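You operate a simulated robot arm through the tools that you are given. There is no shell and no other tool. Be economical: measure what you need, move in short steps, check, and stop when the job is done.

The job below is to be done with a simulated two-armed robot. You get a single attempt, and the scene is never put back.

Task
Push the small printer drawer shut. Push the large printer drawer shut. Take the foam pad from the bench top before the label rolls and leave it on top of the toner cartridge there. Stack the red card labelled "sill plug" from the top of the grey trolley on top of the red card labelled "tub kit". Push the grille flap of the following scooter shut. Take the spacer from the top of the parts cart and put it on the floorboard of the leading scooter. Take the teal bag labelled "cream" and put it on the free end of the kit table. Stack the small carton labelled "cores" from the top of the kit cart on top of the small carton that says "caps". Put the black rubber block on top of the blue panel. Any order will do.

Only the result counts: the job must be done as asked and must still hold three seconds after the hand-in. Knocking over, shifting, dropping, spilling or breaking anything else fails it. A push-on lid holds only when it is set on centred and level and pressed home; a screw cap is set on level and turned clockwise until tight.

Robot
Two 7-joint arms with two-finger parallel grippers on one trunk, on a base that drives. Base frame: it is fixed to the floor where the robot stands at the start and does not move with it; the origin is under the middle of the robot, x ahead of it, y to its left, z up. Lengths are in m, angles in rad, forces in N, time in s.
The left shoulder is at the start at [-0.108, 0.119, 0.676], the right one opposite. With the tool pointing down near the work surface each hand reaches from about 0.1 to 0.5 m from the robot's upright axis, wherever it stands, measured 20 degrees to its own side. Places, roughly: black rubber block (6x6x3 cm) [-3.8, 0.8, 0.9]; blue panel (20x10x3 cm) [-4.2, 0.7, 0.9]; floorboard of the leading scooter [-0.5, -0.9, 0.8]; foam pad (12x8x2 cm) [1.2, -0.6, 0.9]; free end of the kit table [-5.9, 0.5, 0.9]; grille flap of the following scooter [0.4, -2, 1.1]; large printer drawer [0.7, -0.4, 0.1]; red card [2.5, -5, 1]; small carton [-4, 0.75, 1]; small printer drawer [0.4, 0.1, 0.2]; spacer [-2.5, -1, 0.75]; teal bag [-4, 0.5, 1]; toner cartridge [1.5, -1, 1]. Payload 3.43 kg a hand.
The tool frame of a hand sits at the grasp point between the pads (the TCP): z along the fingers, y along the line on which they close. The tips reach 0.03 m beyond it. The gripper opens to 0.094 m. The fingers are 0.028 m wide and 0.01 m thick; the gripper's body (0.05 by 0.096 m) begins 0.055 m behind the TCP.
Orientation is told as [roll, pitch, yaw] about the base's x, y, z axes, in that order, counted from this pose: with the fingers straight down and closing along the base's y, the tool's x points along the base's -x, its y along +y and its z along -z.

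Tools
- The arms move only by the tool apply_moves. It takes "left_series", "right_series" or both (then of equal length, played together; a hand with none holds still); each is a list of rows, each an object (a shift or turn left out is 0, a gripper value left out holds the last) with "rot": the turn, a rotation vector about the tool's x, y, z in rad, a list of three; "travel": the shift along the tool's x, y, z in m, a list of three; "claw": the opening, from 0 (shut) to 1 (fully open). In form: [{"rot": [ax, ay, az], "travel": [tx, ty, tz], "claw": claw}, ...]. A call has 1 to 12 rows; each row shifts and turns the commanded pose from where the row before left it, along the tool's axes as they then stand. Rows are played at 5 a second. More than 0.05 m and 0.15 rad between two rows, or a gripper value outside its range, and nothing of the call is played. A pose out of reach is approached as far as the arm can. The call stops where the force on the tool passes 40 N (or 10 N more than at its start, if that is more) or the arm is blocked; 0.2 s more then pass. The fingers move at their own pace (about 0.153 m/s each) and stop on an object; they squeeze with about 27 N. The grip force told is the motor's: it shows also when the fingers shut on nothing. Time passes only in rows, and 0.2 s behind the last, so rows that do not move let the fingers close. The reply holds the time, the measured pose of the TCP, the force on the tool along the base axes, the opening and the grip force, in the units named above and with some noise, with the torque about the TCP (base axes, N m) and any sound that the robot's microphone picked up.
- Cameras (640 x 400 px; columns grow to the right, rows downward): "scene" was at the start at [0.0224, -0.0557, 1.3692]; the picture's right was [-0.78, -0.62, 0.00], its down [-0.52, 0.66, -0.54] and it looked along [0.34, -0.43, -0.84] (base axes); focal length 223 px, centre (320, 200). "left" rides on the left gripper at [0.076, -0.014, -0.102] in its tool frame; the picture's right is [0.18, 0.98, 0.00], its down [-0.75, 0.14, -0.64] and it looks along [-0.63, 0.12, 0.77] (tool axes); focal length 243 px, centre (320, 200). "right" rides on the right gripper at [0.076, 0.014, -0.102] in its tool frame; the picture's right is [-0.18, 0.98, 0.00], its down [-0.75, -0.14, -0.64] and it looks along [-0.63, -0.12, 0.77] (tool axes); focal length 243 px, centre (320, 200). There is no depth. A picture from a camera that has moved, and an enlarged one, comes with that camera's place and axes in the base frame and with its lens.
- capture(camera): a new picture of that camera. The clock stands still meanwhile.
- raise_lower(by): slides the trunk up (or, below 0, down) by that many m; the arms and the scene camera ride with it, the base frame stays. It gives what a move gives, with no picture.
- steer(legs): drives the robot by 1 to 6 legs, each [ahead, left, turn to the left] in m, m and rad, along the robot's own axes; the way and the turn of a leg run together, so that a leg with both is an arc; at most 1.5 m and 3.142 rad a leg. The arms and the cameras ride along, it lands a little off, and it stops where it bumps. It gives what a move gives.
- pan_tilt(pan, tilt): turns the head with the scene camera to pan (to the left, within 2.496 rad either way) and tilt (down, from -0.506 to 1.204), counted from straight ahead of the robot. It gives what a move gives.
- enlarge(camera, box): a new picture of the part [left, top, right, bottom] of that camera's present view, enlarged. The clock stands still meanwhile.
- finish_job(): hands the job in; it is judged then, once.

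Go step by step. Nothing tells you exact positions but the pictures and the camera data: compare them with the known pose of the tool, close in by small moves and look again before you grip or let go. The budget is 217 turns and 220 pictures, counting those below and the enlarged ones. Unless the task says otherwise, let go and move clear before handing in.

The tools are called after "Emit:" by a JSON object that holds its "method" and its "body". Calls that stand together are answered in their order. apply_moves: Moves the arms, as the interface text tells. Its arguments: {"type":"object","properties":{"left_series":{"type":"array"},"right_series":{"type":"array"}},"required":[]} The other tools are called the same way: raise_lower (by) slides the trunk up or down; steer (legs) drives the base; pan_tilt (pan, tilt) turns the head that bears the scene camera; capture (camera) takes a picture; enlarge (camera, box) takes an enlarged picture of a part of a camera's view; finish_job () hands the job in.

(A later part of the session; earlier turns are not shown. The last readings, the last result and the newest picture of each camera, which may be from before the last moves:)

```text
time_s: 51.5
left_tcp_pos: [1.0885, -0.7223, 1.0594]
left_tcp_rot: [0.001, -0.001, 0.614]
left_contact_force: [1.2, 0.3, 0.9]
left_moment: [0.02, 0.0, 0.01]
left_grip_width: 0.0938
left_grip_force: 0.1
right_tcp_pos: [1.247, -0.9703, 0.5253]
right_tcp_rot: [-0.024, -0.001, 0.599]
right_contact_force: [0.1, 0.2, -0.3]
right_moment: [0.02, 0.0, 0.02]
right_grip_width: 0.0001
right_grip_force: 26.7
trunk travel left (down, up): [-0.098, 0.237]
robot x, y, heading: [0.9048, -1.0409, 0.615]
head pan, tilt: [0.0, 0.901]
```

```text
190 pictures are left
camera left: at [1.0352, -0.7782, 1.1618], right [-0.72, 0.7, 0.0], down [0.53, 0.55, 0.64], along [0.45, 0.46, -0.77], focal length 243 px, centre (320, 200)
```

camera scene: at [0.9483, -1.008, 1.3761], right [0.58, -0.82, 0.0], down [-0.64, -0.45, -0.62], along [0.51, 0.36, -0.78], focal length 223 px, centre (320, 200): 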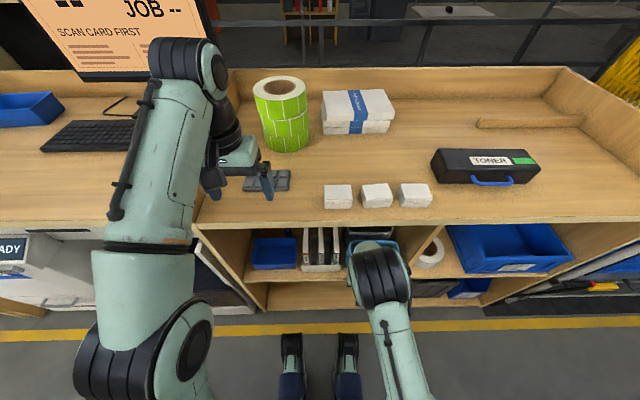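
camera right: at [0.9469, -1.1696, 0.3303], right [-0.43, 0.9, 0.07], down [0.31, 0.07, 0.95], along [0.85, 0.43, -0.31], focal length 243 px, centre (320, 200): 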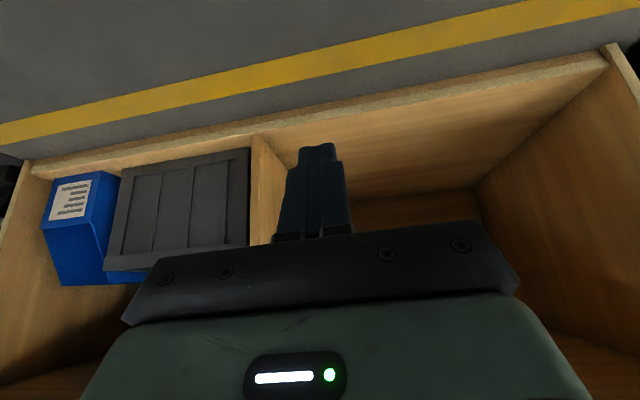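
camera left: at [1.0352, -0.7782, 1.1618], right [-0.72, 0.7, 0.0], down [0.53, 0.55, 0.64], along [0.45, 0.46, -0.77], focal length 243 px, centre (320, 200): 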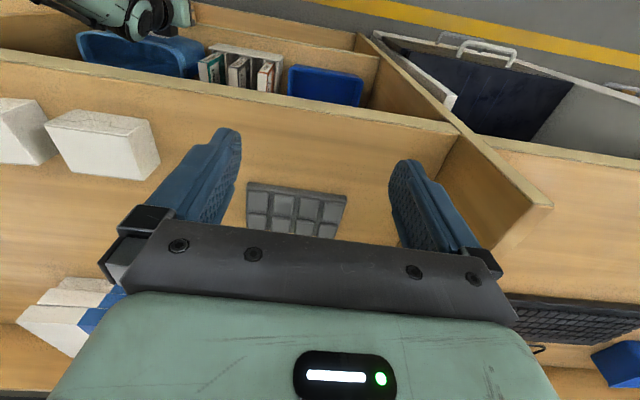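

The pad lies at about (1.21, −0.645), top near z≈0.93, long side along the bench. I move closer, bring the left hand over it and turn the gripper 90° so it closes across the 8 cm width.

Emit:
{"method": "steer", "body": {"legs": [[0.08, 0, 0]]}}

Emit:
{"method": "apply_moves", "body": {"left_series": [{"travel": [-0.03, 0, 0]}, {"rot": [0, 0, 0.143], "travel": [-0.03, 0, 0]}, {"rot": [0, 0, 0.143]}, {"rot": [0, 0, 0.143]}, {"rot": [0, 0, 0.143]}, {"rot": [0, 0, 0.143]}, {"rot": [0, 0, 0.143]}, {"rot": [0, 0, 0.143]}, {"rot": [0, 0, 0.143]}, {"rot": [0, 0, 0.143]}, {"rot": [0, 0, 0.143]}, {"rot": [0, 0, 0.143]}]}}

Emit:
{"method": "capture", "body": {"camera": "left"}}

Emit:
{"method": "capture", "body": {"camera": "scene"}}

```text
time_s: 52.3
left_tcp_pos: [1.1105, -0.7076, 1.0591]
left_tcp_rot: [-0.002, -0.004, 0.615]
left_contact_force: [0.2, -0.8, -0.3]
left_moment: [0.02, -0.04, -0.01]
left_grip_width: 0.0941
left_grip_force: 0.0
right_tcp_pos: [1.2639, -0.9594, 0.5245]
right_tcp_rot: [-0.021, 0.022, 0.598]
right_contact_force: [-0.5, 0.0, -1.4]
right_moment: [0.0, -0.05, -0.01]
right_grip_width: 0.0
right_grip_force: 27.6
trunk travel left (down, up): [-0.098, 0.237]
robot x, y, heading: [0.9264, -1.0264, 0.617]
head pan, tilt: [0.0, 0.901]
stopped in leg 1: the force on the tool passed its limit at 87 N (the readings are from after the stop); the commanded pose is now the measured one
```

```text
time_s: 54.9
left_tcp_pos: [1.1092, -0.7057, 1.0591]
left_tcp_rot: [0.004, 0.0, -0.818]
left_contact_force: [0.5, -0.5, -0.6]
left_moment: [0.01, 0.0, 0.01]
left_grip_width: 0.0941
left_grip_force: 0.0
left hand out of reach, approached as far as the arm can: row 1, 2
right_tcp_pos: [1.2637, -0.9594, 0.5241]
right_tcp_rot: [-0.023, 0.021, 0.597]
right_contact_force: [-3.3, -2.1, -2.8]
right_moment: [-0.08, 0.04, -0.02]
right_grip_width: 0.0
right_grip_force: 27.0
trunk travel left (down, up): [-0.098, 0.237]
robot x, y, heading: [0.9238, -1.0232, 0.623]
head pan, tilt: [0.0, 0.901]
```

```text
189 pictures are left
camera left: at [1.048, -0.6607, 1.1619], right [0.59, 0.81, 0.0], down [0.62, -0.45, 0.64], along [0.52, -0.38, -0.77], focal length 243 px, centre (320, 200)
```

left: 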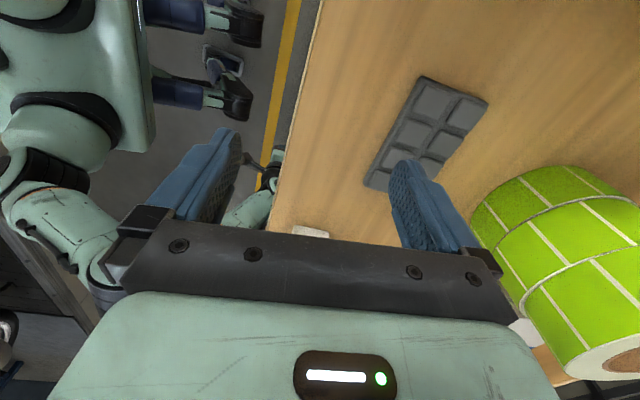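

```text
188 pictures are left
camera scene: at [0.9699, -0.9928, 1.3761], right [0.58, -0.81, 0.0], down [-0.64, -0.45, -0.62], along [0.51, 0.36, -0.78], focal length 223 px, centre (320, 200)
```

scene: 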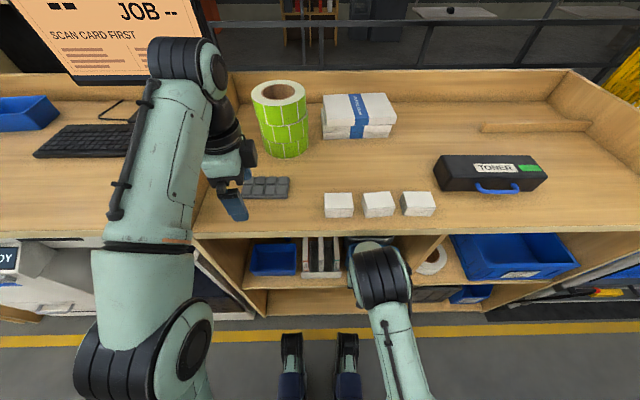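

The idle right hand touched the shelf front, so I pull it back. The left hand is reach-limited at this height, so I raise the trunk.

Emit:
{"method": "apply_moves", "body": {"right_series": [{"travel": [0.04, 0, 0]}, {"travel": [0.04, 0, 0]}, {"travel": [0.04, 0, 0]}, {"travel": [0.03, 0, 0]}]}}

Emit:
{"method": "raise_lower", "body": {"by": 0.2}}

Emit:
{"method": "steer", "body": {"legs": [[0.06, 0, 0]]}}

Emit:
{"method": "capture", "body": {"camera": "scene"}}

```text
time_s: 55.9
left_tcp_pos: [1.1097, -0.7073, 1.0599]
left_tcp_rot: [0.003, 0.0, -0.816]
left_contact_force: [-0.1, -0.5, 0.0]
left_moment: [-0.02, -0.01, 0.0]
left_grip_width: 0.0937
left_grip_force: 0.0
right_tcp_pos: [1.1372, -1.0439, 0.5274]
right_tcp_rot: [-0.021, 0.021, 0.598]
right_contact_force: [-0.3, 0.2, -0.1]
right_moment: [0.02, -0.01, 0.02]
right_grip_width: 0.0
right_grip_force: 26.8
trunk travel left (down, up): [-0.098, 0.237]
robot x, y, heading: [0.9247, -1.0215, 0.621]
head pan, tilt: [0.0, 0.901]
```

```text
time_s: 58.1
left_tcp_pos: [1.1092, -0.7056, 1.2586]
left_tcp_rot: [0.002, 0.001, -0.814]
left_contact_force: [0.0, -0.1, 0.1]
left_moment: [0.01, -0.01, 0.01]
left_grip_width: 0.0942
left_grip_force: 0.1
right_tcp_pos: [1.1517, -1.0332, 0.7334]
right_tcp_rot: [-0.022, 0.005, 0.597]
right_contact_force: [-0.8, 0.2, 0.2]
right_moment: [0.0, -0.02, 0.01]
right_grip_width: 0.0
right_grip_force: 26.3
trunk travel left (down, up): [-0.298, 0.037]
robot x, y, heading: [0.9266, -1.0233, 0.62]
head pan, tilt: [0.0, 0.901]
```

```text
time_s: 59.1
left_tcp_pos: [1.1581, -0.671, 1.2579]
left_tcp_rot: [0.001, -0.002, -0.815]
left_contact_force: [0.9, -0.6, -0.4]
left_moment: [-0.01, 0.01, 0.0]
left_grip_width: 0.0944
left_grip_force: 0.0
right_tcp_pos: [1.2012, -0.9998, 0.7328]
right_tcp_rot: [-0.024, 0.007, 0.597]
right_contact_force: [0.5, -0.3, 0.0]
right_moment: [-0.02, 0.0, 0.01]
right_grip_width: 0.0
right_grip_force: 26.5
trunk travel left (down, up): [-0.298, 0.037]
robot x, y, heading: [0.9728, -0.9902, 0.617]
head pan, tilt: [0.0, 0.901]
```

```text
187 pictures are left
camera scene: at [1.0005, -0.9709, 1.5817], right [0.58, -0.81, 0.0], down [-0.64, -0.45, -0.62], along [0.51, 0.36, -0.78], focal length 223 px, centre (320, 200)
```

scene: 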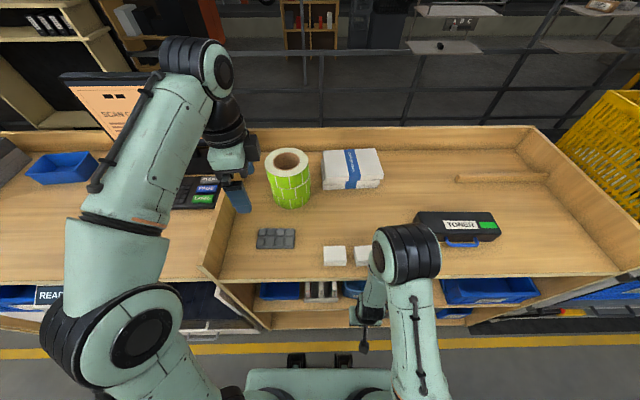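

Pad confirmed at (1.212, −0.645). I align the left hand over it and descend partway.

Emit:
{"method": "apply_moves", "body": {"left_series": [{"rot": [0, 0, 0.142]}, {"travel": [-0.005, 0.03, 0]}, {"travel": [-0.004, 0.028, 0]}, {"travel": [0, 0, 0.045]}, {"travel": [0, 0, 0.045]}, {"travel": [0, 0, 0.045]}, {"travel": [0, 0, 0.045]}, {"travel": [0, 0, 0.045]}]}}

Emit:
{"method": "capture", "body": {"camera": "scene"}}

Emit:
{"method": "capture", "body": {"camera": "left"}}

```text
time_s: 60.9
left_tcp_pos: [1.1885, -0.6567, 1.0285]
left_tcp_rot: [0.003, -0.002, -0.958]
left_contact_force: [0.0, 0.1, -0.1]
left_moment: [0.02, -0.02, 0.0]
left_grip_width: 0.0941
left_grip_force: 0.0
left hand out of reach, approached as far as the arm can: row 3
right_tcp_pos: [1.2007, -0.9991, 0.7334]
right_tcp_rot: [-0.024, 0.004, 0.597]
right_contact_force: [-0.8, -0.4, 0.5]
right_moment: [-0.01, 0.02, -0.01]
right_grip_width: 0.0
right_grip_force: 27.4
trunk travel left (down, up): [-0.298, 0.037]
robot x, y, heading: [0.9763, -0.9888, 0.621]
head pan, tilt: [0.0, 0.901]
```

```text
186 pictures are left
camera scene: at [1.0001, -0.9711, 1.5819], right [0.58, -0.81, 0.0], down [-0.64, -0.45, -0.62], along [0.51, 0.36, -0.78], focal length 223 px, centre (320, 200)
```

scene: 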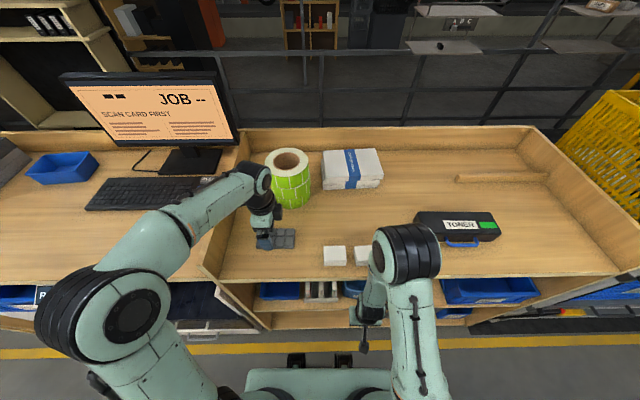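

```text
185 pictures are left
camera left: at [1.1342, -0.6032, 1.1313], right [0.7, 0.72, 0.0], down [0.55, -0.54, 0.64], along [0.46, -0.45, -0.77], focal length 243 px, centre (320, 200)
```

left: 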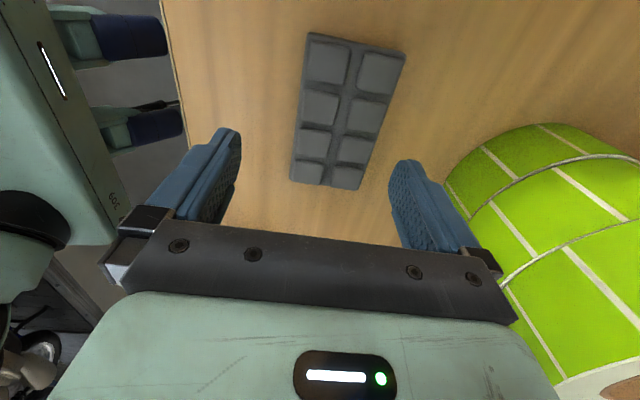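

Emit:
{"method": "apply_moves", "body": {"left_series": [{"travel": [-0.007, 0.019, 0]}, {"travel": [0, 0, 0.03]}, {"travel": [0, 0, 0.02]}]}}

Emit:
{"method": "capture", "body": {"camera": "left"}}

Emit:
{"method": "enlarge", "body": {"camera": "scene", "box": [220, 170, 340, 270]}}

```text
time_s: 61.7
left_tcp_pos: [1.2093, -0.6489, 0.9817]
left_tcp_rot: [0.003, -0.003, -0.958]
left_contact_force: [0.2, -0.3, -0.1]
left_moment: [-0.02, 0.0, 0.02]
left_grip_width: 0.0937
left_grip_force: 0.0
right_tcp_pos: [1.2012, -0.9989, 0.7339]
right_tcp_rot: [-0.023, 0.004, 0.598]
right_contact_force: [0.5, -0.1, -0.3]
right_moment: [0.01, 0.01, -0.03]
right_grip_width: 0.0002
right_grip_force: 26.8
trunk travel left (down, up): [-0.298, 0.037]
robot x, y, heading: [0.973, -0.9908, 0.616]
head pan, tilt: [0.0, 0.901]
```

```text
184 pictures are left
camera left: at [1.1557, -0.5954, 1.0834], right [0.7, 0.72, 0.0], down [0.55, -0.54, 0.64], along [0.46, -0.45, -0.77], focal length 243 px, centre (320, 200)
```

left: 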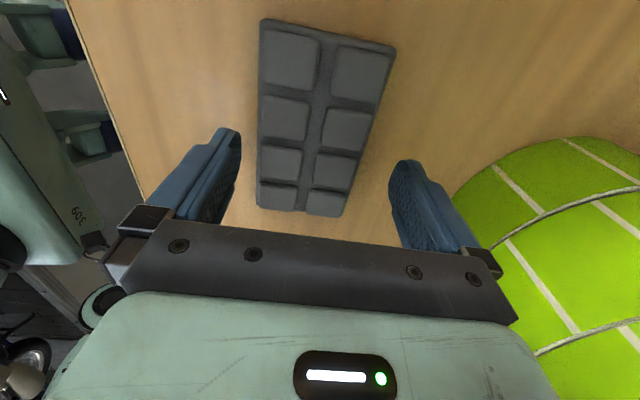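

```text
4.00 times, centred on (280, 220) of scene
camera zoom: at [1.0003, -0.9713, 1.5819], right [0.58, -0.81, 0.0], down [-0.64, -0.45, -0.62], along [0.51, 0.36, -0.78], focal length 893 px, centre (480, 120)
```

zoom: 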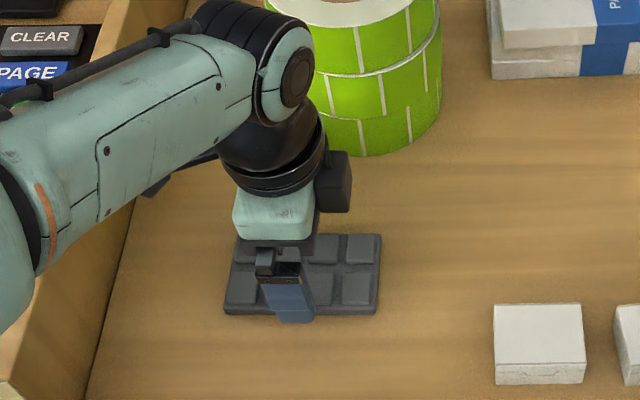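

Centred well. I descend the last centimetres and close.

Emit:
{"method": "apply_moves", "body": {"left_series": [{"travel": [-0.003, -0.003, 0.012]}, {"travel": [0, 0, 0.012]}, {"travel": [0, 0, 0.01]}]}}

Emit:
{"method": "enlarge", "body": {"camera": "scene", "box": [220, 170, 340, 270]}}

Emit:
{"method": "capture", "body": {"camera": "left"}}

```text
time_s: 62.4
left_tcp_pos: [1.2085, -0.6526, 0.9599]
left_tcp_rot: [0.006, -0.003, -0.957]
left_contact_force: [-5.4, -1.6, 16.8]
left_moment: [-0.42, 0.98, 0.0]
left_grip_width: 0.0941
left_grip_force: 0.1
right_tcp_pos: [1.2002, -0.9996, 0.7336]
right_tcp_rot: [-0.023, 0.006, 0.595]
right_contact_force: [0.3, -0.2, -0.4]
right_moment: [0.02, -0.02, 0.04]
right_grip_width: 0.0001
right_grip_force: 26.5
trunk travel left (down, up): [-0.298, 0.037]
robot x, y, heading: [0.9746, -0.9897, 0.62]
head pan, tilt: [0.0, 0.901]
stopped in row 3 (left hand): the force on the tool passed its limit at 52 N (the readings are from after the stop); the commanded pose is now the measured one
```

```text
4.00 times, centred on (280, 220) of scene
camera zoom: at [0.9992, -0.972, 1.5819], right [0.58, -0.81, 0.0], down [-0.64, -0.45, -0.62], along [0.51, 0.36, -0.78], focal length 893 px, centre (480, 120)
```

zoom: 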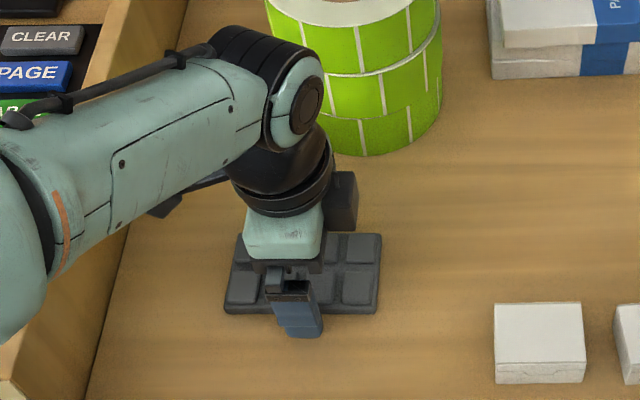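

```text
181 pictures are left
camera left: at [1.1542, -0.5999, 1.0629], right [0.7, 0.72, 0.01], down [0.55, -0.54, 0.64], along [0.47, -0.45, -0.76], focal length 243 px, centre (320, 200)
```

left: 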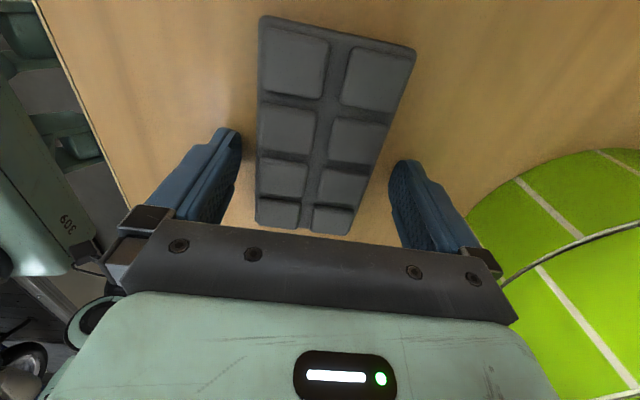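

The near finger touched the bench (bench at z≈0.927), with the pad between the fingers. I raise 2 mm and close.

Emit:
{"method": "apply_moves", "body": {"left_series": [{"travel": [0, 0, -0.003]}, {"claw": 0}, {}, {}, {}]}}

Emit:
{"method": "capture", "body": {"camera": "left"}}

```text
time_s: 63.6
left_tcp_pos: [1.21, -0.6526, 0.9619]
left_tcp_rot: [0.009, -0.002, -0.958]
left_contact_force: [0.8, -0.2, -0.1]
left_moment: [0.02, 0.0, -0.03]
left_grip_width: 0.0687
left_grip_force: 27.1
right_tcp_pos: [1.2008, -0.9992, 0.733]
right_tcp_rot: [-0.021, 0.006, 0.599]
right_contact_force: [-1.0, 0.6, 1.0]
right_moment: [0.03, -0.02, 0.01]
right_grip_width: 0.0
right_grip_force: 26.7
trunk travel left (down, up): [-0.298, 0.037]
robot x, y, heading: [0.9717, -0.9888, 0.62]
head pan, tilt: [0.0, 0.901]
```

```text
180 pictures are left
camera left: at [1.1547, -0.5995, 1.0644], right [0.7, 0.72, 0.01], down [0.54, -0.54, 0.64], along [0.47, -0.45, -0.76], focal length 243 px, centre (320, 200)
```

left: 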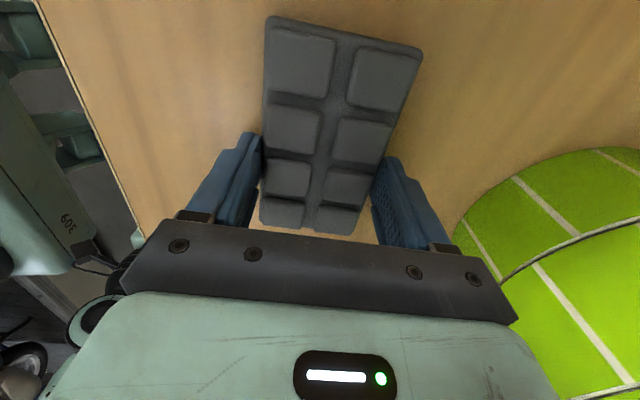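

Gripped. I lift it and strafe right toward the toner cartridge.

Emit:
{"method": "apply_moves", "body": {"left_series": [{"travel": [0, 0, -0.04]}, {"travel": [0, 0, -0.04]}, {"travel": [0, -0.02, -0.04]}, {"travel": [0, -0.02, -0.04]}]}}

Emit:
{"method": "steer", "body": {"legs": [[0, -0.5, 0]]}}

Emit:
{"method": "capture", "body": {"camera": "scene"}}

Emit:
{"method": "capture", "body": {"camera": "left"}}

```text
time_s: 64.6
left_tcp_pos: [1.1758, -0.6779, 1.1204]
left_tcp_rot: [0.007, -0.001, -0.959]
left_contact_force: [-0.4, -0.4, -0.4]
left_moment: [0.01, 0.0, 0.01]
left_grip_width: 0.0683
left_grip_force: 26.6
right_tcp_pos: [1.2005, -0.9995, 0.7334]
right_tcp_rot: [-0.021, 0.004, 0.6]
right_contact_force: [-0.5, 0.3, -0.1]
right_moment: [0.01, 0.0, -0.01]
right_grip_width: 0.0
right_grip_force: 27.2
trunk travel left (down, up): [-0.298, 0.037]
robot x, y, heading: [0.9719, -0.9886, 0.621]
head pan, tilt: [0.0, 0.901]
```

```text
time_s: 67.4
left_tcp_pos: [1.3068, -0.8706, 1.1198]
left_tcp_rot: [0.006, -0.001, -0.952]
left_contact_force: [0.2, 0.0, 0.0]
left_moment: [0.03, -0.01, 0.0]
left_grip_width: 0.0684
left_grip_force: 27.2
right_tcp_pos: [1.3322, -1.1931, 0.7333]
right_tcp_rot: [-0.022, 0.004, 0.601]
right_contact_force: [0.4, -0.6, 0.4]
right_moment: [0.02, -0.04, -0.03]
right_grip_width: 0.0002
right_grip_force: 27.2
trunk travel left (down, up): [-0.298, 0.037]
robot x, y, heading: [1.1027, -1.1813, 0.623]
head pan, tilt: [0.0, 0.901]
stopped in leg 1: the robot was blocked; the commanded pose is now the measured one
```

```text
179 pictures are left
camera scene: at [1.1312, -1.1668, 1.5818], right [0.58, -0.81, 0.0], down [-0.64, -0.46, -0.62], along [0.5, 0.36, -0.78], focal length 223 px, centre (320, 200)
```

scene: 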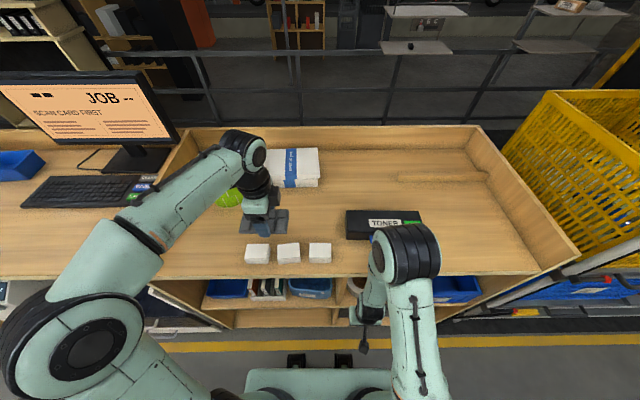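

```text
178 pictures are left
camera left: at [1.251, -0.8179, 1.2226], right [0.69, 0.72, 0.01], down [0.55, -0.53, 0.64], along [0.47, -0.44, -0.77], focal length 243 px, centre (320, 200)
```

left: 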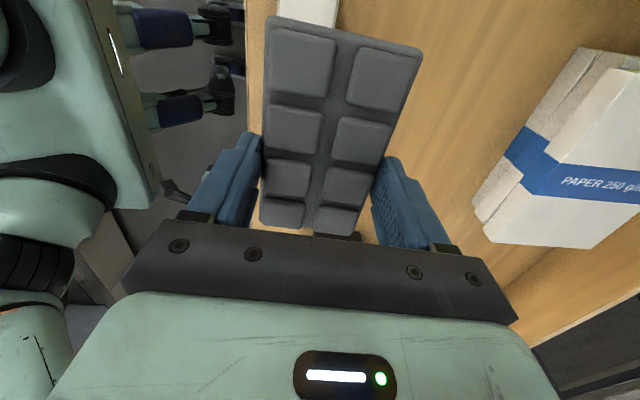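

The base was blocked after 0.23 m. I look to the right and down to find what it met.

Emit:
{"method": "pan_tilt", "body": {"pan": -0.9, "tilt": 1.2}}

Emit:
{"method": "capture", "body": {"camera": "scene"}}

Emit:
{"method": "pan_tilt", "body": {"pan": -1.8, "tilt": 0.9}}

Emit:
{"method": "capture", "body": {"camera": "scene"}}

```text
time_s: 68.6
left_tcp_pos: [1.3063, -0.8696, 1.1204]
left_tcp_rot: [0.006, -0.002, -0.951]
left_contact_force: [0.5, -0.5, -1.1]
left_moment: [0.05, 0.01, -0.02]
left_grip_width: 0.0683
left_grip_force: 27.2
right_tcp_pos: [1.3316, -1.1914, 0.734]
right_tcp_rot: [-0.021, 0.005, 0.602]
right_contact_force: [0.4, -0.2, -1.5]
right_moment: [-0.04, -0.02, -0.01]
right_grip_width: 0.0
right_grip_force: 27.0
trunk travel left (down, up): [-0.298, 0.037]
robot x, y, heading: [1.1055, -1.1842, 0.625]
head pan, tilt: [-0.901, 1.201]
```

```text
177 pictures are left
camera scene: at [1.1239, -1.2239, 1.5621], right [-0.27, -0.96, 0.0], down [-0.9, 0.25, -0.36], along [0.35, -0.1, -0.93], focal length 223 px, centre (320, 200)
```

scene: 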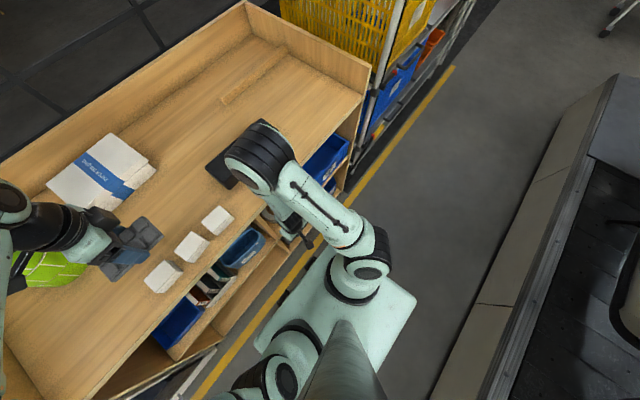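

```text
time_s: 69.8
left_tcp_pos: [1.3064, -0.8682, 1.1208]
left_tcp_rot: [0.007, -0.003, -0.951]
left_contact_force: [0.0, -0.3, 0.1]
left_moment: [0.0, -0.03, 0.0]
left_grip_width: 0.0683
left_grip_force: 27.4
right_tcp_pos: [1.3321, -1.1916, 0.7328]
right_tcp_rot: [-0.023, 0.005, 0.603]
right_contact_force: [0.5, 0.5, 0.3]
right_moment: [0.01, 0.04, 0.01]
right_grip_width: 0.0002
right_grip_force: 27.3
trunk travel left (down, up): [-0.298, 0.037]
robot x, y, heading: [1.1031, -1.1859, 0.622]
head pan, tilt: [-1.799, 0.901]
```

```text
176 pictures are left
camera scene: at [1.0992, -1.2784, 1.5818], right [-0.92, -0.39, 0.0], down [-0.3, 0.72, -0.62], along [0.24, -0.57, -0.78], focal length 223 px, centre (320, 200)
```

scene: 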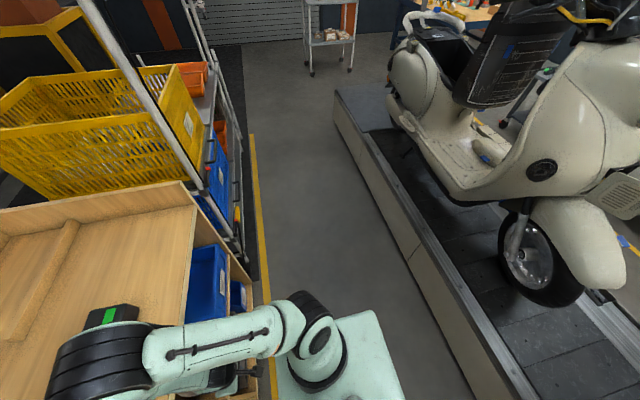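

Nothing visible on that side; likely the front or right hand brushed the shelf. I back up a bit, then strafe, and keep the right hand farther back.

Emit:
{"method": "steer", "body": {"legs": [[-0.12, 0, 0], [0, -0.27, 0]]}}

Emit:
{"method": "pan_tilt", "body": {"pan": 0.1, "tilt": 0.9}}

Emit:
{"method": "capture", "body": {"camera": "scene"}}

```text
time_s: 73.6
left_tcp_pos: [1.368, -1.1612, 1.1206]
left_tcp_rot: [0.008, -0.002, -0.947]
left_contact_force: [0.6, 0.5, -0.5]
left_moment: [0.02, 0.03, 0.02]
left_grip_width: 0.0684
left_grip_force: 26.9
right_tcp_pos: [1.3969, -1.4828, 0.7332]
right_tcp_rot: [-0.023, 0.006, 0.609]
right_contact_force: [0.3, 0.2, 0.0]
right_moment: [-0.02, 0.02, -0.01]
right_grip_width: 0.0002
right_grip_force: 27.0
trunk travel left (down, up): [-0.298, 0.037]
robot x, y, heading: [1.1698, -1.474, 0.631]
head pan, tilt: [-1.799, 0.901]
```

```text
time_s: 75.5
left_tcp_pos: [1.3684, -1.1608, 1.1203]
left_tcp_rot: [0.009, -0.002, -0.947]
left_contact_force: [0.1, -0.4, -0.5]
left_moment: [0.0, -0.01, -0.02]
left_grip_width: 0.0686
left_grip_force: 26.7
right_tcp_pos: [1.397, -1.4829, 0.7343]
right_tcp_rot: [-0.023, 0.004, 0.609]
right_contact_force: [0.9, 0.2, -0.4]
right_moment: [0.0, -0.03, -0.04]
right_grip_width: 0.0
right_grip_force: 27.3
trunk travel left (down, up): [-0.298, 0.037]
robot x, y, heading: [1.1679, -1.4749, 0.63]
head pan, tilt: [0.099, 0.901]
```

```text
175 pictures are left
camera scene: at [1.1905, -1.4515, 1.5819], right [0.67, -0.75, 0.0], down [-0.58, -0.52, -0.62], along [0.46, 0.41, -0.78], focal length 223 px, centre (320, 200)
```

scene: 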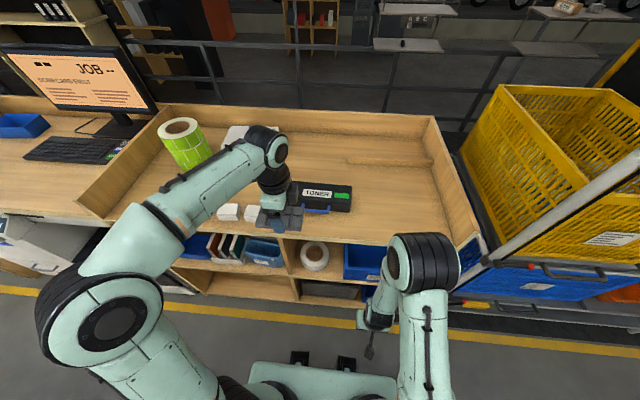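

Emit:
{"method": "enlarge", "body": {"camera": "scene", "box": [220, 140, 400, 260]}}

Emit:
{"method": "capture", "body": {"camera": "left"}}

```text
3.33 times, centred on (310, 200) of scene
camera zoom: at [1.1905, -1.4515, 1.5819], right [0.67, -0.75, 0.0], down [-0.58, -0.52, -0.62], along [0.46, 0.41, -0.78], focal length 744 px, centre (353, 200)
```

zoom: 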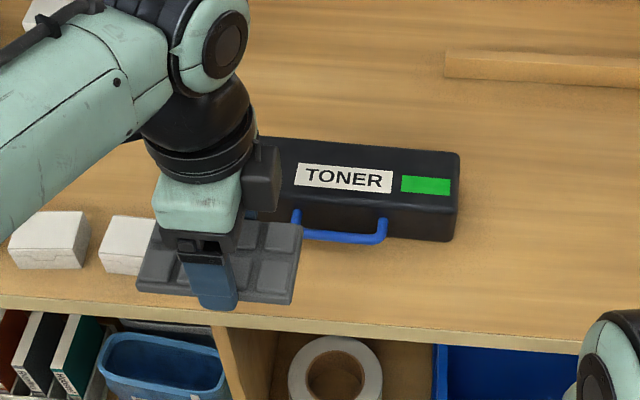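

```text
173 pictures are left
camera left: at [1.3128, -1.108, 1.2223], right [0.69, 0.72, 0.01], down [0.55, -0.53, 0.64], along [0.47, -0.44, -0.76], focal length 243 px, centre (320, 200)
```

left: 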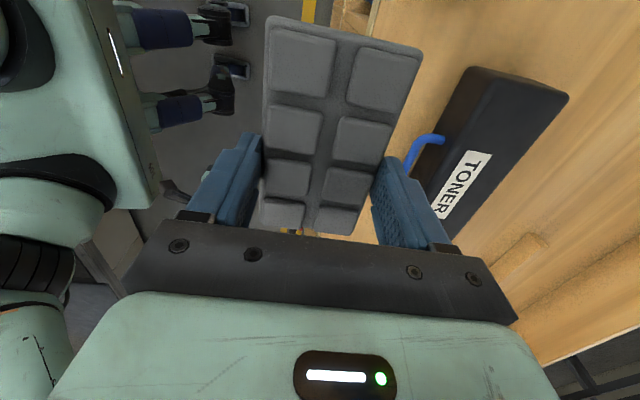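

The toner top is at z≈0.984, centred near (1.571, −1.109). I drive forward a little and bring the pad over it.

Emit:
{"method": "steer", "body": {"legs": [[0.1, 0, -0.01]]}}

Emit:
{"method": "apply_moves", "body": {"left_series": [{"travel": [-0.025, 0.024, 0]}, {"travel": [-0.025, 0.024, 0]}, {"travel": [-0.024, 0.024, 0]}, {"travel": [0, 0.024, 0]}]}}

Emit:
{"method": "capture", "body": {"camera": "scene"}}

Emit:
{"method": "capture", "body": {"camera": "left"}}

```text
time_s: 76.7
left_tcp_pos: [1.4525, -1.103, 1.1187]
left_tcp_rot: [0.005, -0.002, -0.952]
left_contact_force: [0.0, 0.5, -0.3]
left_moment: [-0.01, 0.03, -0.03]
left_grip_width: 0.0685
left_grip_force: 26.6
right_tcp_pos: [1.4771, -1.4268, 0.7334]
right_tcp_rot: [-0.023, 0.007, 0.6]
right_contact_force: [0.0, -0.6, 1.1]
right_moment: [-0.05, 0.02, -0.02]
right_grip_width: 0.0
right_grip_force: 27.0
trunk travel left (down, up): [-0.298, 0.037]
robot x, y, heading: [1.2512, -1.4176, 0.625]
head pan, tilt: [0.099, 0.901]
```

```text
time_s: 77.7
left_tcp_pos: [1.5749, -1.1042, 1.1195]
left_tcp_rot: [0.008, -0.003, -0.952]
left_contact_force: [0.0, 0.2, 0.3]
left_moment: [-0.03, 0.01, -0.02]
left_grip_width: 0.0683
left_grip_force: 27.2
right_tcp_pos: [1.4781, -1.4251, 0.7329]
right_tcp_rot: [-0.023, 0.005, 0.601]
right_contact_force: [-0.7, 0.2, 0.3]
right_moment: [-0.02, 0.02, -0.01]
right_grip_width: 0.0
right_grip_force: 27.1
trunk travel left (down, up): [-0.298, 0.037]
robot x, y, heading: [1.2489, -1.4155, 0.622]
head pan, tilt: [0.099, 0.901]
```

```text
172 pictures are left
camera scene: at [1.2732, -1.3916, 1.5819], right [0.66, -0.75, 0.0], down [-0.59, -0.52, -0.62], along [0.47, 0.41, -0.78], focal length 223 px, centre (320, 200)
```

scene: 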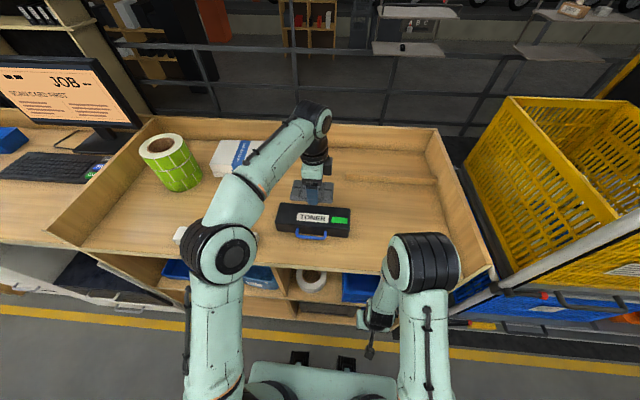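

```text
171 pictures are left
camera left: at [1.5183, -1.0514, 1.2218], right [0.69, 0.72, 0.01], down [0.55, -0.53, 0.64], along [0.47, -0.44, -0.76], focal length 243 px, centre (320, 200)
```

left: 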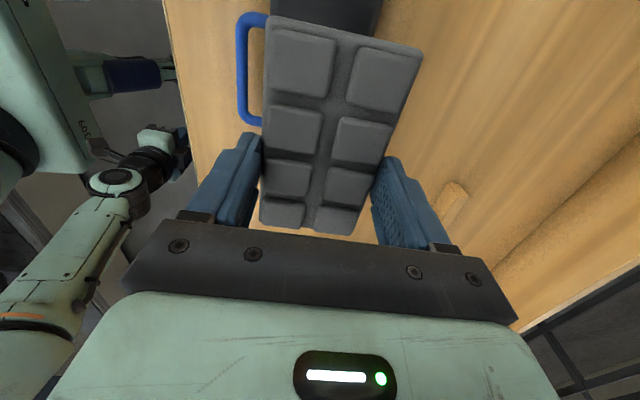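

Toner centre matches the hand's position. I descend.

Emit:
{"method": "apply_moves", "body": {"left_series": [{"travel": [0, 0, 0.04]}, {"travel": [0, 0, 0.035]}]}}

Emit:
{"method": "enlarge", "body": {"camera": "scene", "box": [250, 160, 400, 260]}}

Emit:
{"method": "capture", "body": {"camera": "left"}}

```text
time_s: 78.3
left_tcp_pos: [1.5735, -1.108, 1.0474]
left_tcp_rot: [0.006, -0.002, -0.951]
left_contact_force: [0.5, 0.5, 0.4]
left_moment: [0.0, 0.02, 0.0]
left_grip_width: 0.0682
left_grip_force: 27.1
right_tcp_pos: [1.478, -1.4247, 0.7337]
right_tcp_rot: [-0.023, 0.006, 0.601]
right_contact_force: [0.8, -0.4, 0.0]
right_moment: [0.0, 0.03, 0.03]
right_grip_width: 0.0
right_grip_force: 26.8
trunk travel left (down, up): [-0.298, 0.037]
robot x, y, heading: [1.2506, -1.4139, 0.617]
head pan, tilt: [0.099, 0.901]
```

```text
4.00 times, centred on (325, 210) of scene
camera zoom: at [1.2728, -1.3923, 1.5819], right [0.66, -0.75, 0.0], down [-0.59, -0.52, -0.62], along [0.47, 0.41, -0.78], focal length 893 px, centre (300, 160)
```

zoom: 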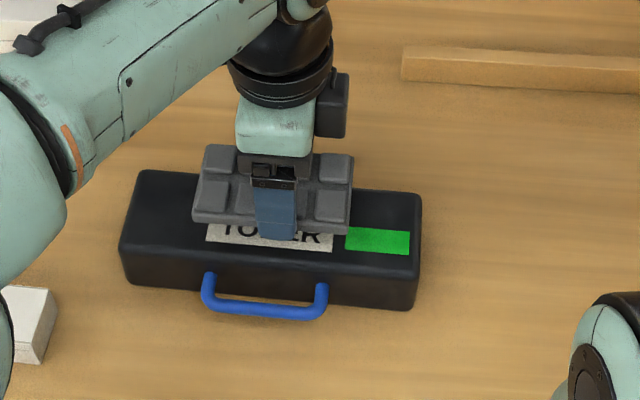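

```text
169 pictures are left
camera left: at [1.5185, -1.0546, 1.1491], right [0.69, 0.72, 0.01], down [0.55, -0.53, 0.64], along [0.47, -0.44, -0.76], focal length 243 px, centre (320, 200)
```

left: 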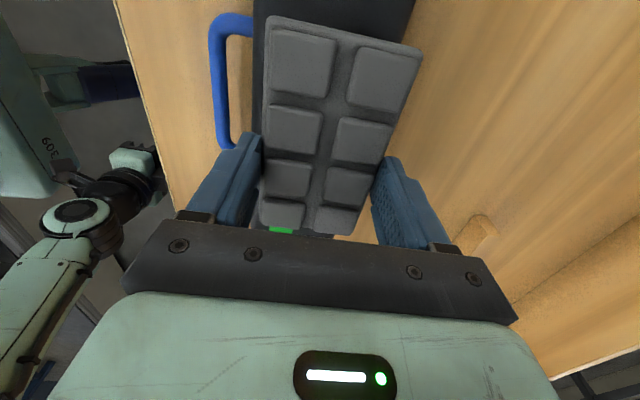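

Emit:
{"method": "apply_moves", "body": {"left_series": [{"travel": [0, 0, 0.012]}, {"travel": [0, 0, 0.008]}, {"travel": [0, 0, 0.005]}, {"travel": [0, 0, 0.004]}]}}

Emit:
{"method": "enlarge", "body": {"camera": "scene", "box": [250, 160, 400, 260]}}

```text
time_s: 79.3
left_tcp_pos: [1.5746, -1.1068, 1.0195]
left_tcp_rot: [0.013, -0.003, -0.953]
left_contact_force: [-1.1, 1.2, 20.9]
left_moment: [-0.14, 0.9, -0.1]
left_grip_width: 0.0682
left_grip_force: 27.3
right_tcp_pos: [1.4774, -1.4262, 0.7343]
right_tcp_rot: [-0.022, 0.004, 0.6]
right_contact_force: [0.6, -0.3, -0.1]
right_moment: [0.01, 0.01, -0.02]
right_grip_width: 0.0
right_grip_force: 27.3
trunk travel left (down, up): [-0.298, 0.037]
robot x, y, heading: [1.2531, -1.4149, 0.623]
head pan, tilt: [0.099, 0.901]
```

```text
4.00 times, centred on (325, 210) of scene
camera zoom: at [1.2715, -1.3931, 1.5822], right [0.66, -0.75, 0.0], down [-0.59, -0.52, -0.62], along [0.47, 0.41, -0.78], focal length 893 px, centre (300, 160)
```

zoom: 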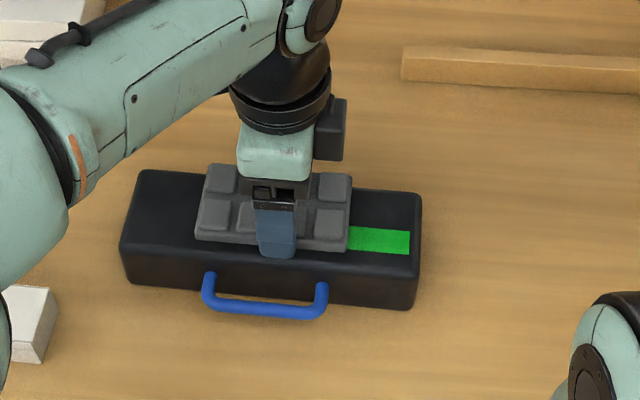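

Contact made. I release and lift away.

Emit:
{"method": "apply_moves", "body": {"left_series": [{"travel": [0, 0, -0.002]}, {"claw": 1}, {}, {}, {"travel": [0, 0, -0.04]}, {"travel": [0, 0, -0.04]}, {"travel": [0, 0, -0.04]}]}}

Emit:
{"method": "enlarge", "body": {"camera": "scene", "box": [250, 160, 400, 260]}}

Emit:
{"method": "capture", "body": {"camera": "left"}}

```text
time_s: 80.9
left_tcp_pos: [1.5735, -1.1075, 1.1377]
left_tcp_rot: [0.006, -0.001, -0.955]
left_contact_force: [-0.2, 0.1, -0.1]
left_moment: [-0.02, 0.04, 0.03]
left_grip_width: 0.094
left_grip_force: 0.0
right_tcp_pos: [1.4778, -1.4265, 0.7341]
right_tcp_rot: [-0.019, 0.005, 0.6]
right_contact_force: [0.5, 0.7, 0.1]
right_moment: [-0.01, -0.01, 0.01]
right_grip_width: 0.0
right_grip_force: 27.6
trunk travel left (down, up): [-0.298, 0.037]
robot x, y, heading: [1.2468, -1.4159, 0.624]
head pan, tilt: [0.099, 0.901]
```

```text
4.00 times, centred on (325, 210) of scene
camera zoom: at [1.273, -1.3926, 1.5818], right [0.66, -0.75, 0.0], down [-0.59, -0.52, -0.62], along [0.47, 0.41, -0.78], focal length 893 px, centre (300, 160)
```

zoom: 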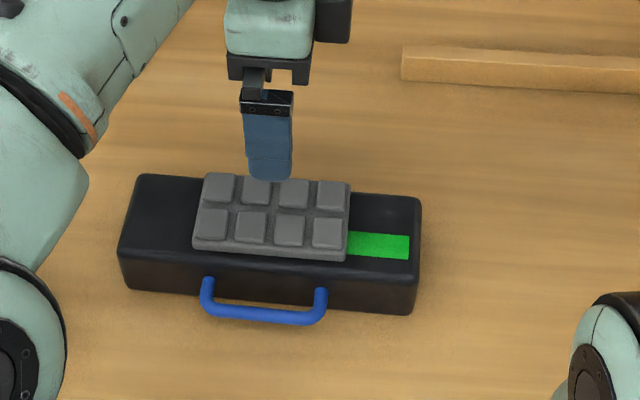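

```text
166 pictures are left
camera left: at [1.5182, -1.0539, 1.2398], right [0.7, 0.72, 0.0], down [0.55, -0.54, 0.64], along [0.46, -0.44, -0.77], focal length 243 px, centre (320, 200)
```

left: 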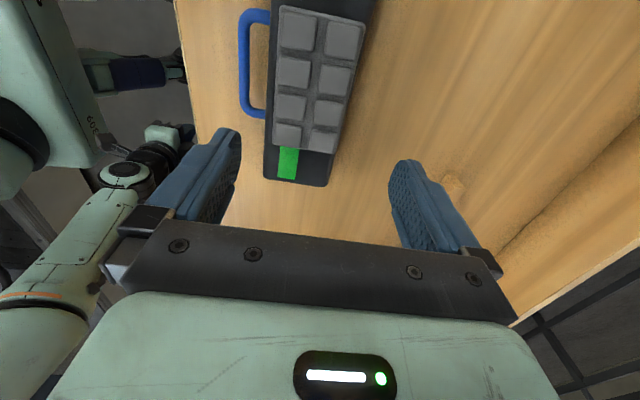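

The pad rests well on the toner. Next is the scooter's grille flap; I back off, tuck the left arm in and turn to face the conveyor.

Emit:
{"method": "apply_moves", "body": {"left_series": [{"travel": [0, -0.045, 0]}, {"travel": [0, -0.045, 0]}, {"travel": [0, -0.045, 0]}, {"travel": [0, -0.045, 0]}]}}

Emit:
{"method": "steer", "body": {"legs": [[-0.27, 0, 0], [0, 0, 1.57], [0, 0, 1.57]]}}

Emit:
{"method": "pan_tilt", "body": {"pan": 0, "tilt": 0.6}}

Emit:
{"method": "capture", "body": {"camera": "scene"}}

```text
time_s: 81.9
left_tcp_pos: [1.427, -1.2123, 1.1398]
left_tcp_rot: [0.011, -0.003, -0.952]
left_contact_force: [0.6, -0.7, 0.4]
left_moment: [-0.01, 0.0, 0.0]
left_grip_width: 0.0941
left_grip_force: 0.0
right_tcp_pos: [1.4783, -1.4255, 0.7338]
right_tcp_rot: [-0.023, 0.005, 0.601]
right_contact_force: [0.2, 0.3, 0.2]
right_moment: [-0.01, -0.03, 0.0]
right_grip_width: 0.0001
right_grip_force: 27.0
trunk travel left (down, up): [-0.298, 0.037]
robot x, y, heading: [1.2476, -1.419, 0.621]
head pan, tilt: [0.099, 0.901]
```

```text
time_s: 91.5
left_tcp_pos: [0.863, -1.781, 1.1385]
left_tcp_rot: [0.007, -0.002, 2.215]
left_contact_force: [0.8, -0.1, 0.6]
left_moment: [0.05, 0.03, 0.04]
left_grip_width: 0.0939
left_grip_force: 0.1
right_tcp_pos: [0.8055, -1.5676, 0.734]
right_tcp_rot: [-0.022, 0.005, -2.513]
right_contact_force: [0.3, -0.2, 0.2]
right_moment: [0.05, 0.01, 0.02]
right_grip_width: 0.0001
right_grip_force: 27.0
trunk travel left (down, up): [-0.298, 0.037]
robot x, y, heading: [1.0361, -1.574, -2.494]
head pan, tilt: [0.099, 0.901]
```

```text
time_s: 92.2
left_tcp_pos: [0.8624, -1.7809, 1.1383]
left_tcp_rot: [0.008, -0.002, 2.216]
left_contact_force: [0.6, -0.1, -0.2]
left_moment: [-0.02, 0.0, 0.03]
left_grip_width: 0.0939
left_grip_force: 0.1
right_tcp_pos: [0.8057, -1.5668, 0.7335]
right_tcp_rot: [-0.024, 0.005, -2.514]
right_contact_force: [-0.5, -0.3, 0.2]
right_moment: [0.0, -0.02, -0.01]
right_grip_width: 0.0001
right_grip_force: 27.0
trunk travel left (down, up): [-0.298, 0.037]
robot x, y, heading: [1.0344, -1.5706, -2.492]
head pan, tilt: [0.0, 0.6]
```

```text
165 pictures are left
camera scene: at [1.0006, -1.599, 1.6066], right [-0.6, 0.8, 0.0], down [0.45, 0.34, -0.82], along [-0.66, -0.5, -0.57], focal length 223 px, centre (320, 200)
```

scene: 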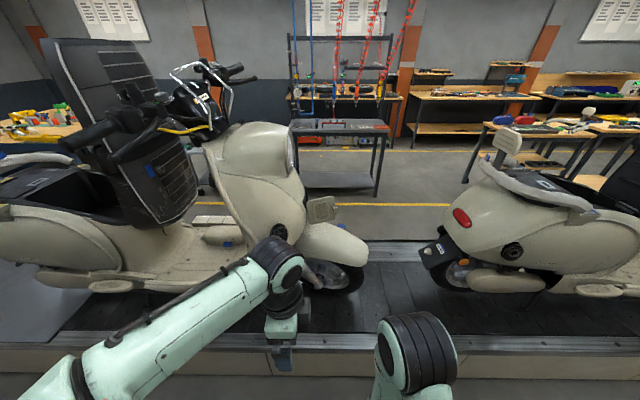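

Emit:
{"method": "enlarge", "body": {"camera": "scene", "box": [200, 100, 400, 260]}}

```text
2.50 times, centred on (300, 180) of scene
camera zoom: at [1.0006, -1.599, 1.6066], right [-0.6, 0.8, 0.0], down [0.45, 0.34, -0.82], along [-0.66, -0.5, -0.57], focal length 558 px, centre (370, 250)
```

zoom: 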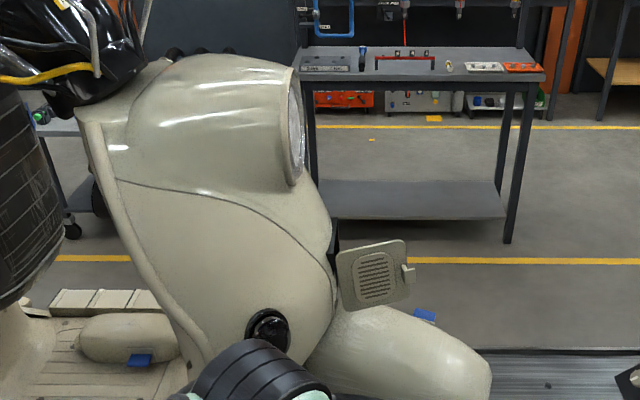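

The flap hinges on its near side and sticks out toward the front of the scooter, so I must swing it away from me and back onto the nose. I move right and closer, then look again.

Emit:
{"method": "steer", "body": {"legs": [[0, -0.2, -0.03], [0.2, 0, 0]]}}

Emit:
{"method": "pan_tilt", "body": {"pan": 0.25, "tilt": 0.8}}

Emit:
{"method": "capture", "body": {"camera": "scene"}}

Emit:
{"method": "capture", "body": {"camera": "left"}}

```text
time_s: 95.8
left_tcp_pos: [0.5748, -1.7313, 1.1389]
left_tcp_rot: [0.006, -0.002, 2.18]
left_contact_force: [-0.6, -1.1, 0.5]
left_moment: [0.02, -0.03, -0.05]
left_grip_width: 0.0939
left_grip_force: 0.1
right_tcp_pos: [0.5258, -1.5169, 0.7337]
right_tcp_rot: [-0.023, 0.006, -2.547]
right_contact_force: [-0.8, -0.4, -0.2]
right_moment: [0.03, -0.05, -0.02]
right_grip_width: 0.0
right_grip_force: 27.4
trunk travel left (down, up): [-0.298, 0.037]
robot x, y, heading: [0.7523, -1.5281, -2.527]
head pan, tilt: [0.0, 0.6]
```

```text
time_s: 96.6
left_tcp_pos: [0.5735, -1.7312, 1.1401]
left_tcp_rot: [0.006, -0.003, 2.182]
left_contact_force: [-0.4, -0.7, 0.0]
left_moment: [-0.01, 0.0, 0.0]
left_grip_width: 0.0938
left_grip_force: 0.1
right_tcp_pos: [0.5257, -1.5153, 0.7337]
right_tcp_rot: [-0.023, 0.005, -2.548]
right_contact_force: [-0.7, -0.1, -0.1]
right_moment: [0.01, 0.0, -0.02]
right_grip_width: 0.0001
right_grip_force: 26.8
trunk travel left (down, up): [-0.298, 0.037]
robot x, y, heading: [0.7556, -1.5303, -2.525]
head pan, tilt: [0.25, 0.799]
```

```text
163 pictures are left
camera scene: at [0.7391, -1.5642, 1.5898], right [-0.76, 0.65, 0.0], down [0.47, 0.54, -0.7], along [-0.45, -0.53, -0.72], focal length 223 px, centre (320, 200)
```

scene: 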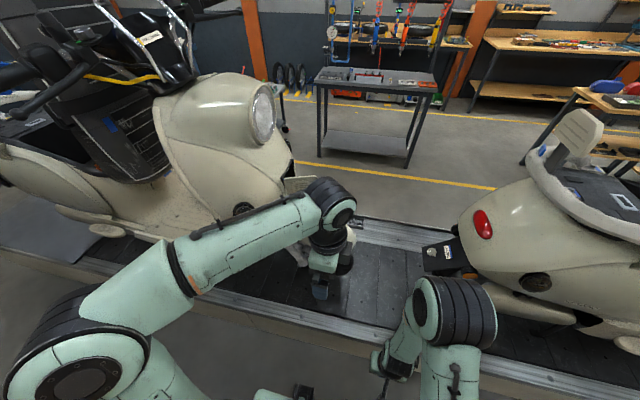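

```text
162 pictures are left
camera left: at [0.6322, -1.7855, 1.2417], right [-0.7, -0.71, 0.01], down [-0.54, 0.54, 0.64], along [-0.46, 0.45, -0.76], focal length 243 px, centre (320, 200)
```

left: 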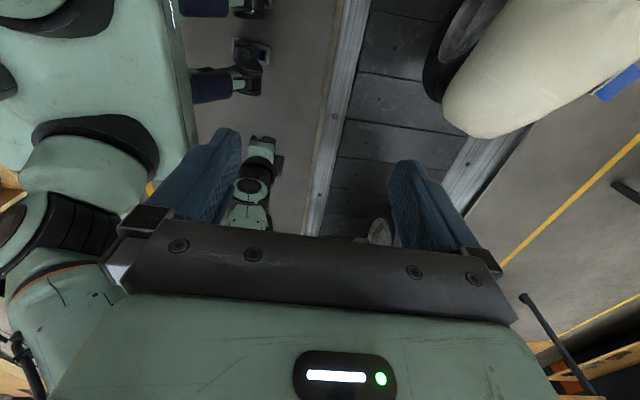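

Triangulating puts the flap's hinge near (0.463, −2.068) with its top at z≈1.1 and the free edge about 10 cm further toward the front. I close and tilt the left fingers, lower them to flap height, and drive in.

Emit:
{"method": "apply_moves", "body": {"left_series": [{"travel": [0.03, 0, 0.027], "claw": 0}, {"travel": [0.03, 0, 0.027]}, {"travel": [0.03, 0, 0.027]}, {"rot": [-0.15, 0, 0]}, {"rot": [-0.15, 0, 0]}, {"rot": [-0.15, 0, 0]}, {"rot": [-0.15, 0, 0]}]}}

Emit:
{"method": "steer", "body": {"legs": [[0.13, 0, 0]]}}

Emit:
{"method": "pan_tilt", "body": {"pan": 0.3, "tilt": 0.8}}

Emit:
{"method": "capture", "body": {"camera": "scene"}}

Emit:
{"method": "capture", "body": {"camera": "left"}}

```text
time_s: 98.2
left_tcp_pos: [0.6272, -1.8045, 1.0588]
left_tcp_rot: [0.609, -0.002, 2.178]
left_contact_force: [-0.7, -0.9, 0.0]
left_moment: [-0.03, 0.01, 0.01]
left_grip_width: 0.0001
left_grip_force: 27.0
right_tcp_pos: [0.527, -1.5152, 0.7342]
right_tcp_rot: [-0.023, 0.007, -2.548]
right_contact_force: [0.5, -0.9, -0.1]
right_moment: [0.02, 0.0, 0.01]
right_grip_width: 0.0
right_grip_force: 27.2
trunk travel left (down, up): [-0.298, 0.037]
robot x, y, heading: [0.7547, -1.5291, -2.53]
head pan, tilt: [0.25, 0.799]
```

```text
time_s: 99.2
left_tcp_pos: [0.5962, -1.8256, 1.0598]
left_tcp_rot: [0.606, -0.002, 2.18]
left_contact_force: [0.7, -0.4, -0.5]
left_moment: [-0.03, -0.01, -0.03]
left_grip_width: 0.0
left_grip_force: 27.0
right_tcp_pos: [0.4946, -1.5373, 0.7346]
right_tcp_rot: [-0.023, 0.004, -2.551]
right_contact_force: [0.2, -0.6, 0.1]
right_moment: [0.02, -0.01, -0.01]
right_grip_width: 0.0
right_grip_force: 27.0
trunk travel left (down, up): [-0.298, 0.037]
robot x, y, heading: [0.723, -1.5472, -2.528]
head pan, tilt: [0.25, 0.799]
stopped in leg 1: the robot was blocked; the commanded pose is now the measured one
```

```text
time_s: 99.8
left_tcp_pos: [0.5974, -1.8252, 1.0585]
left_tcp_rot: [0.605, 0.0, 2.179]
left_contact_force: [0.2, 0.2, -0.2]
left_moment: [0.0, 0.0, 0.01]
left_grip_width: 0.0001
left_grip_force: 26.8
right_tcp_pos: [0.4966, -1.5349, 0.7326]
right_tcp_rot: [-0.024, 0.005, -2.549]
right_contact_force: [0.7, -0.2, -0.9]
right_moment: [0.01, -0.05, -0.03]
right_grip_width: 0.0003
right_grip_force: 26.6
trunk travel left (down, up): [-0.298, 0.037]
robot x, y, heading: [0.7237, -1.5491, -2.53]
head pan, tilt: [0.3, 0.799]
```

```text
161 pictures are left
camera scene: at [0.7141, -1.5865, 1.5897], right [-0.79, 0.61, 0.0], down [0.44, 0.57, -0.7], along [-0.43, -0.55, -0.72], focal length 223 px, centre (320, 200)
```

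scene: 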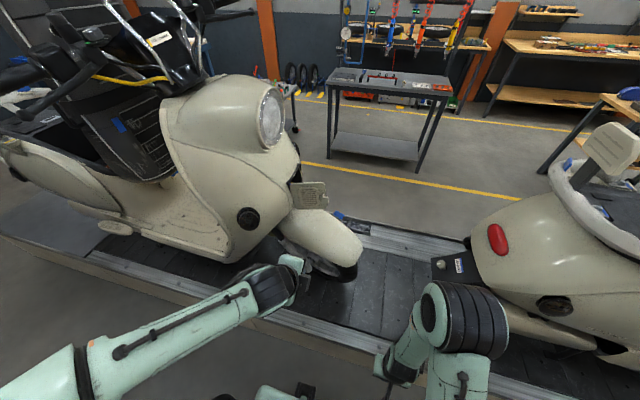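

```text
160 pictures are left
camera left: at [0.7001, -1.8477, 1.1345], right [-0.56, -0.61, 0.56], down [-0.23, 0.76, 0.61], along [-0.8, 0.21, -0.56], focal length 243 px, centre (320, 200)
```

left: 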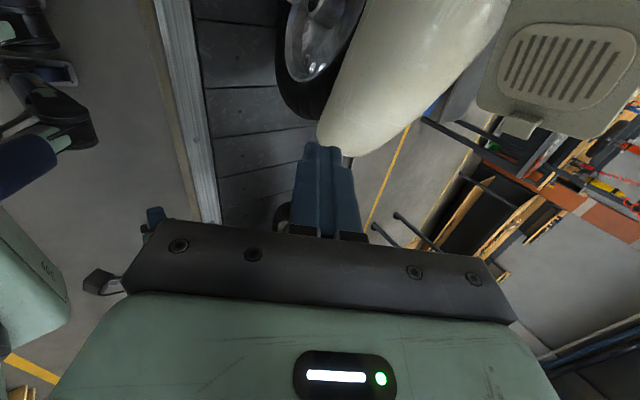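

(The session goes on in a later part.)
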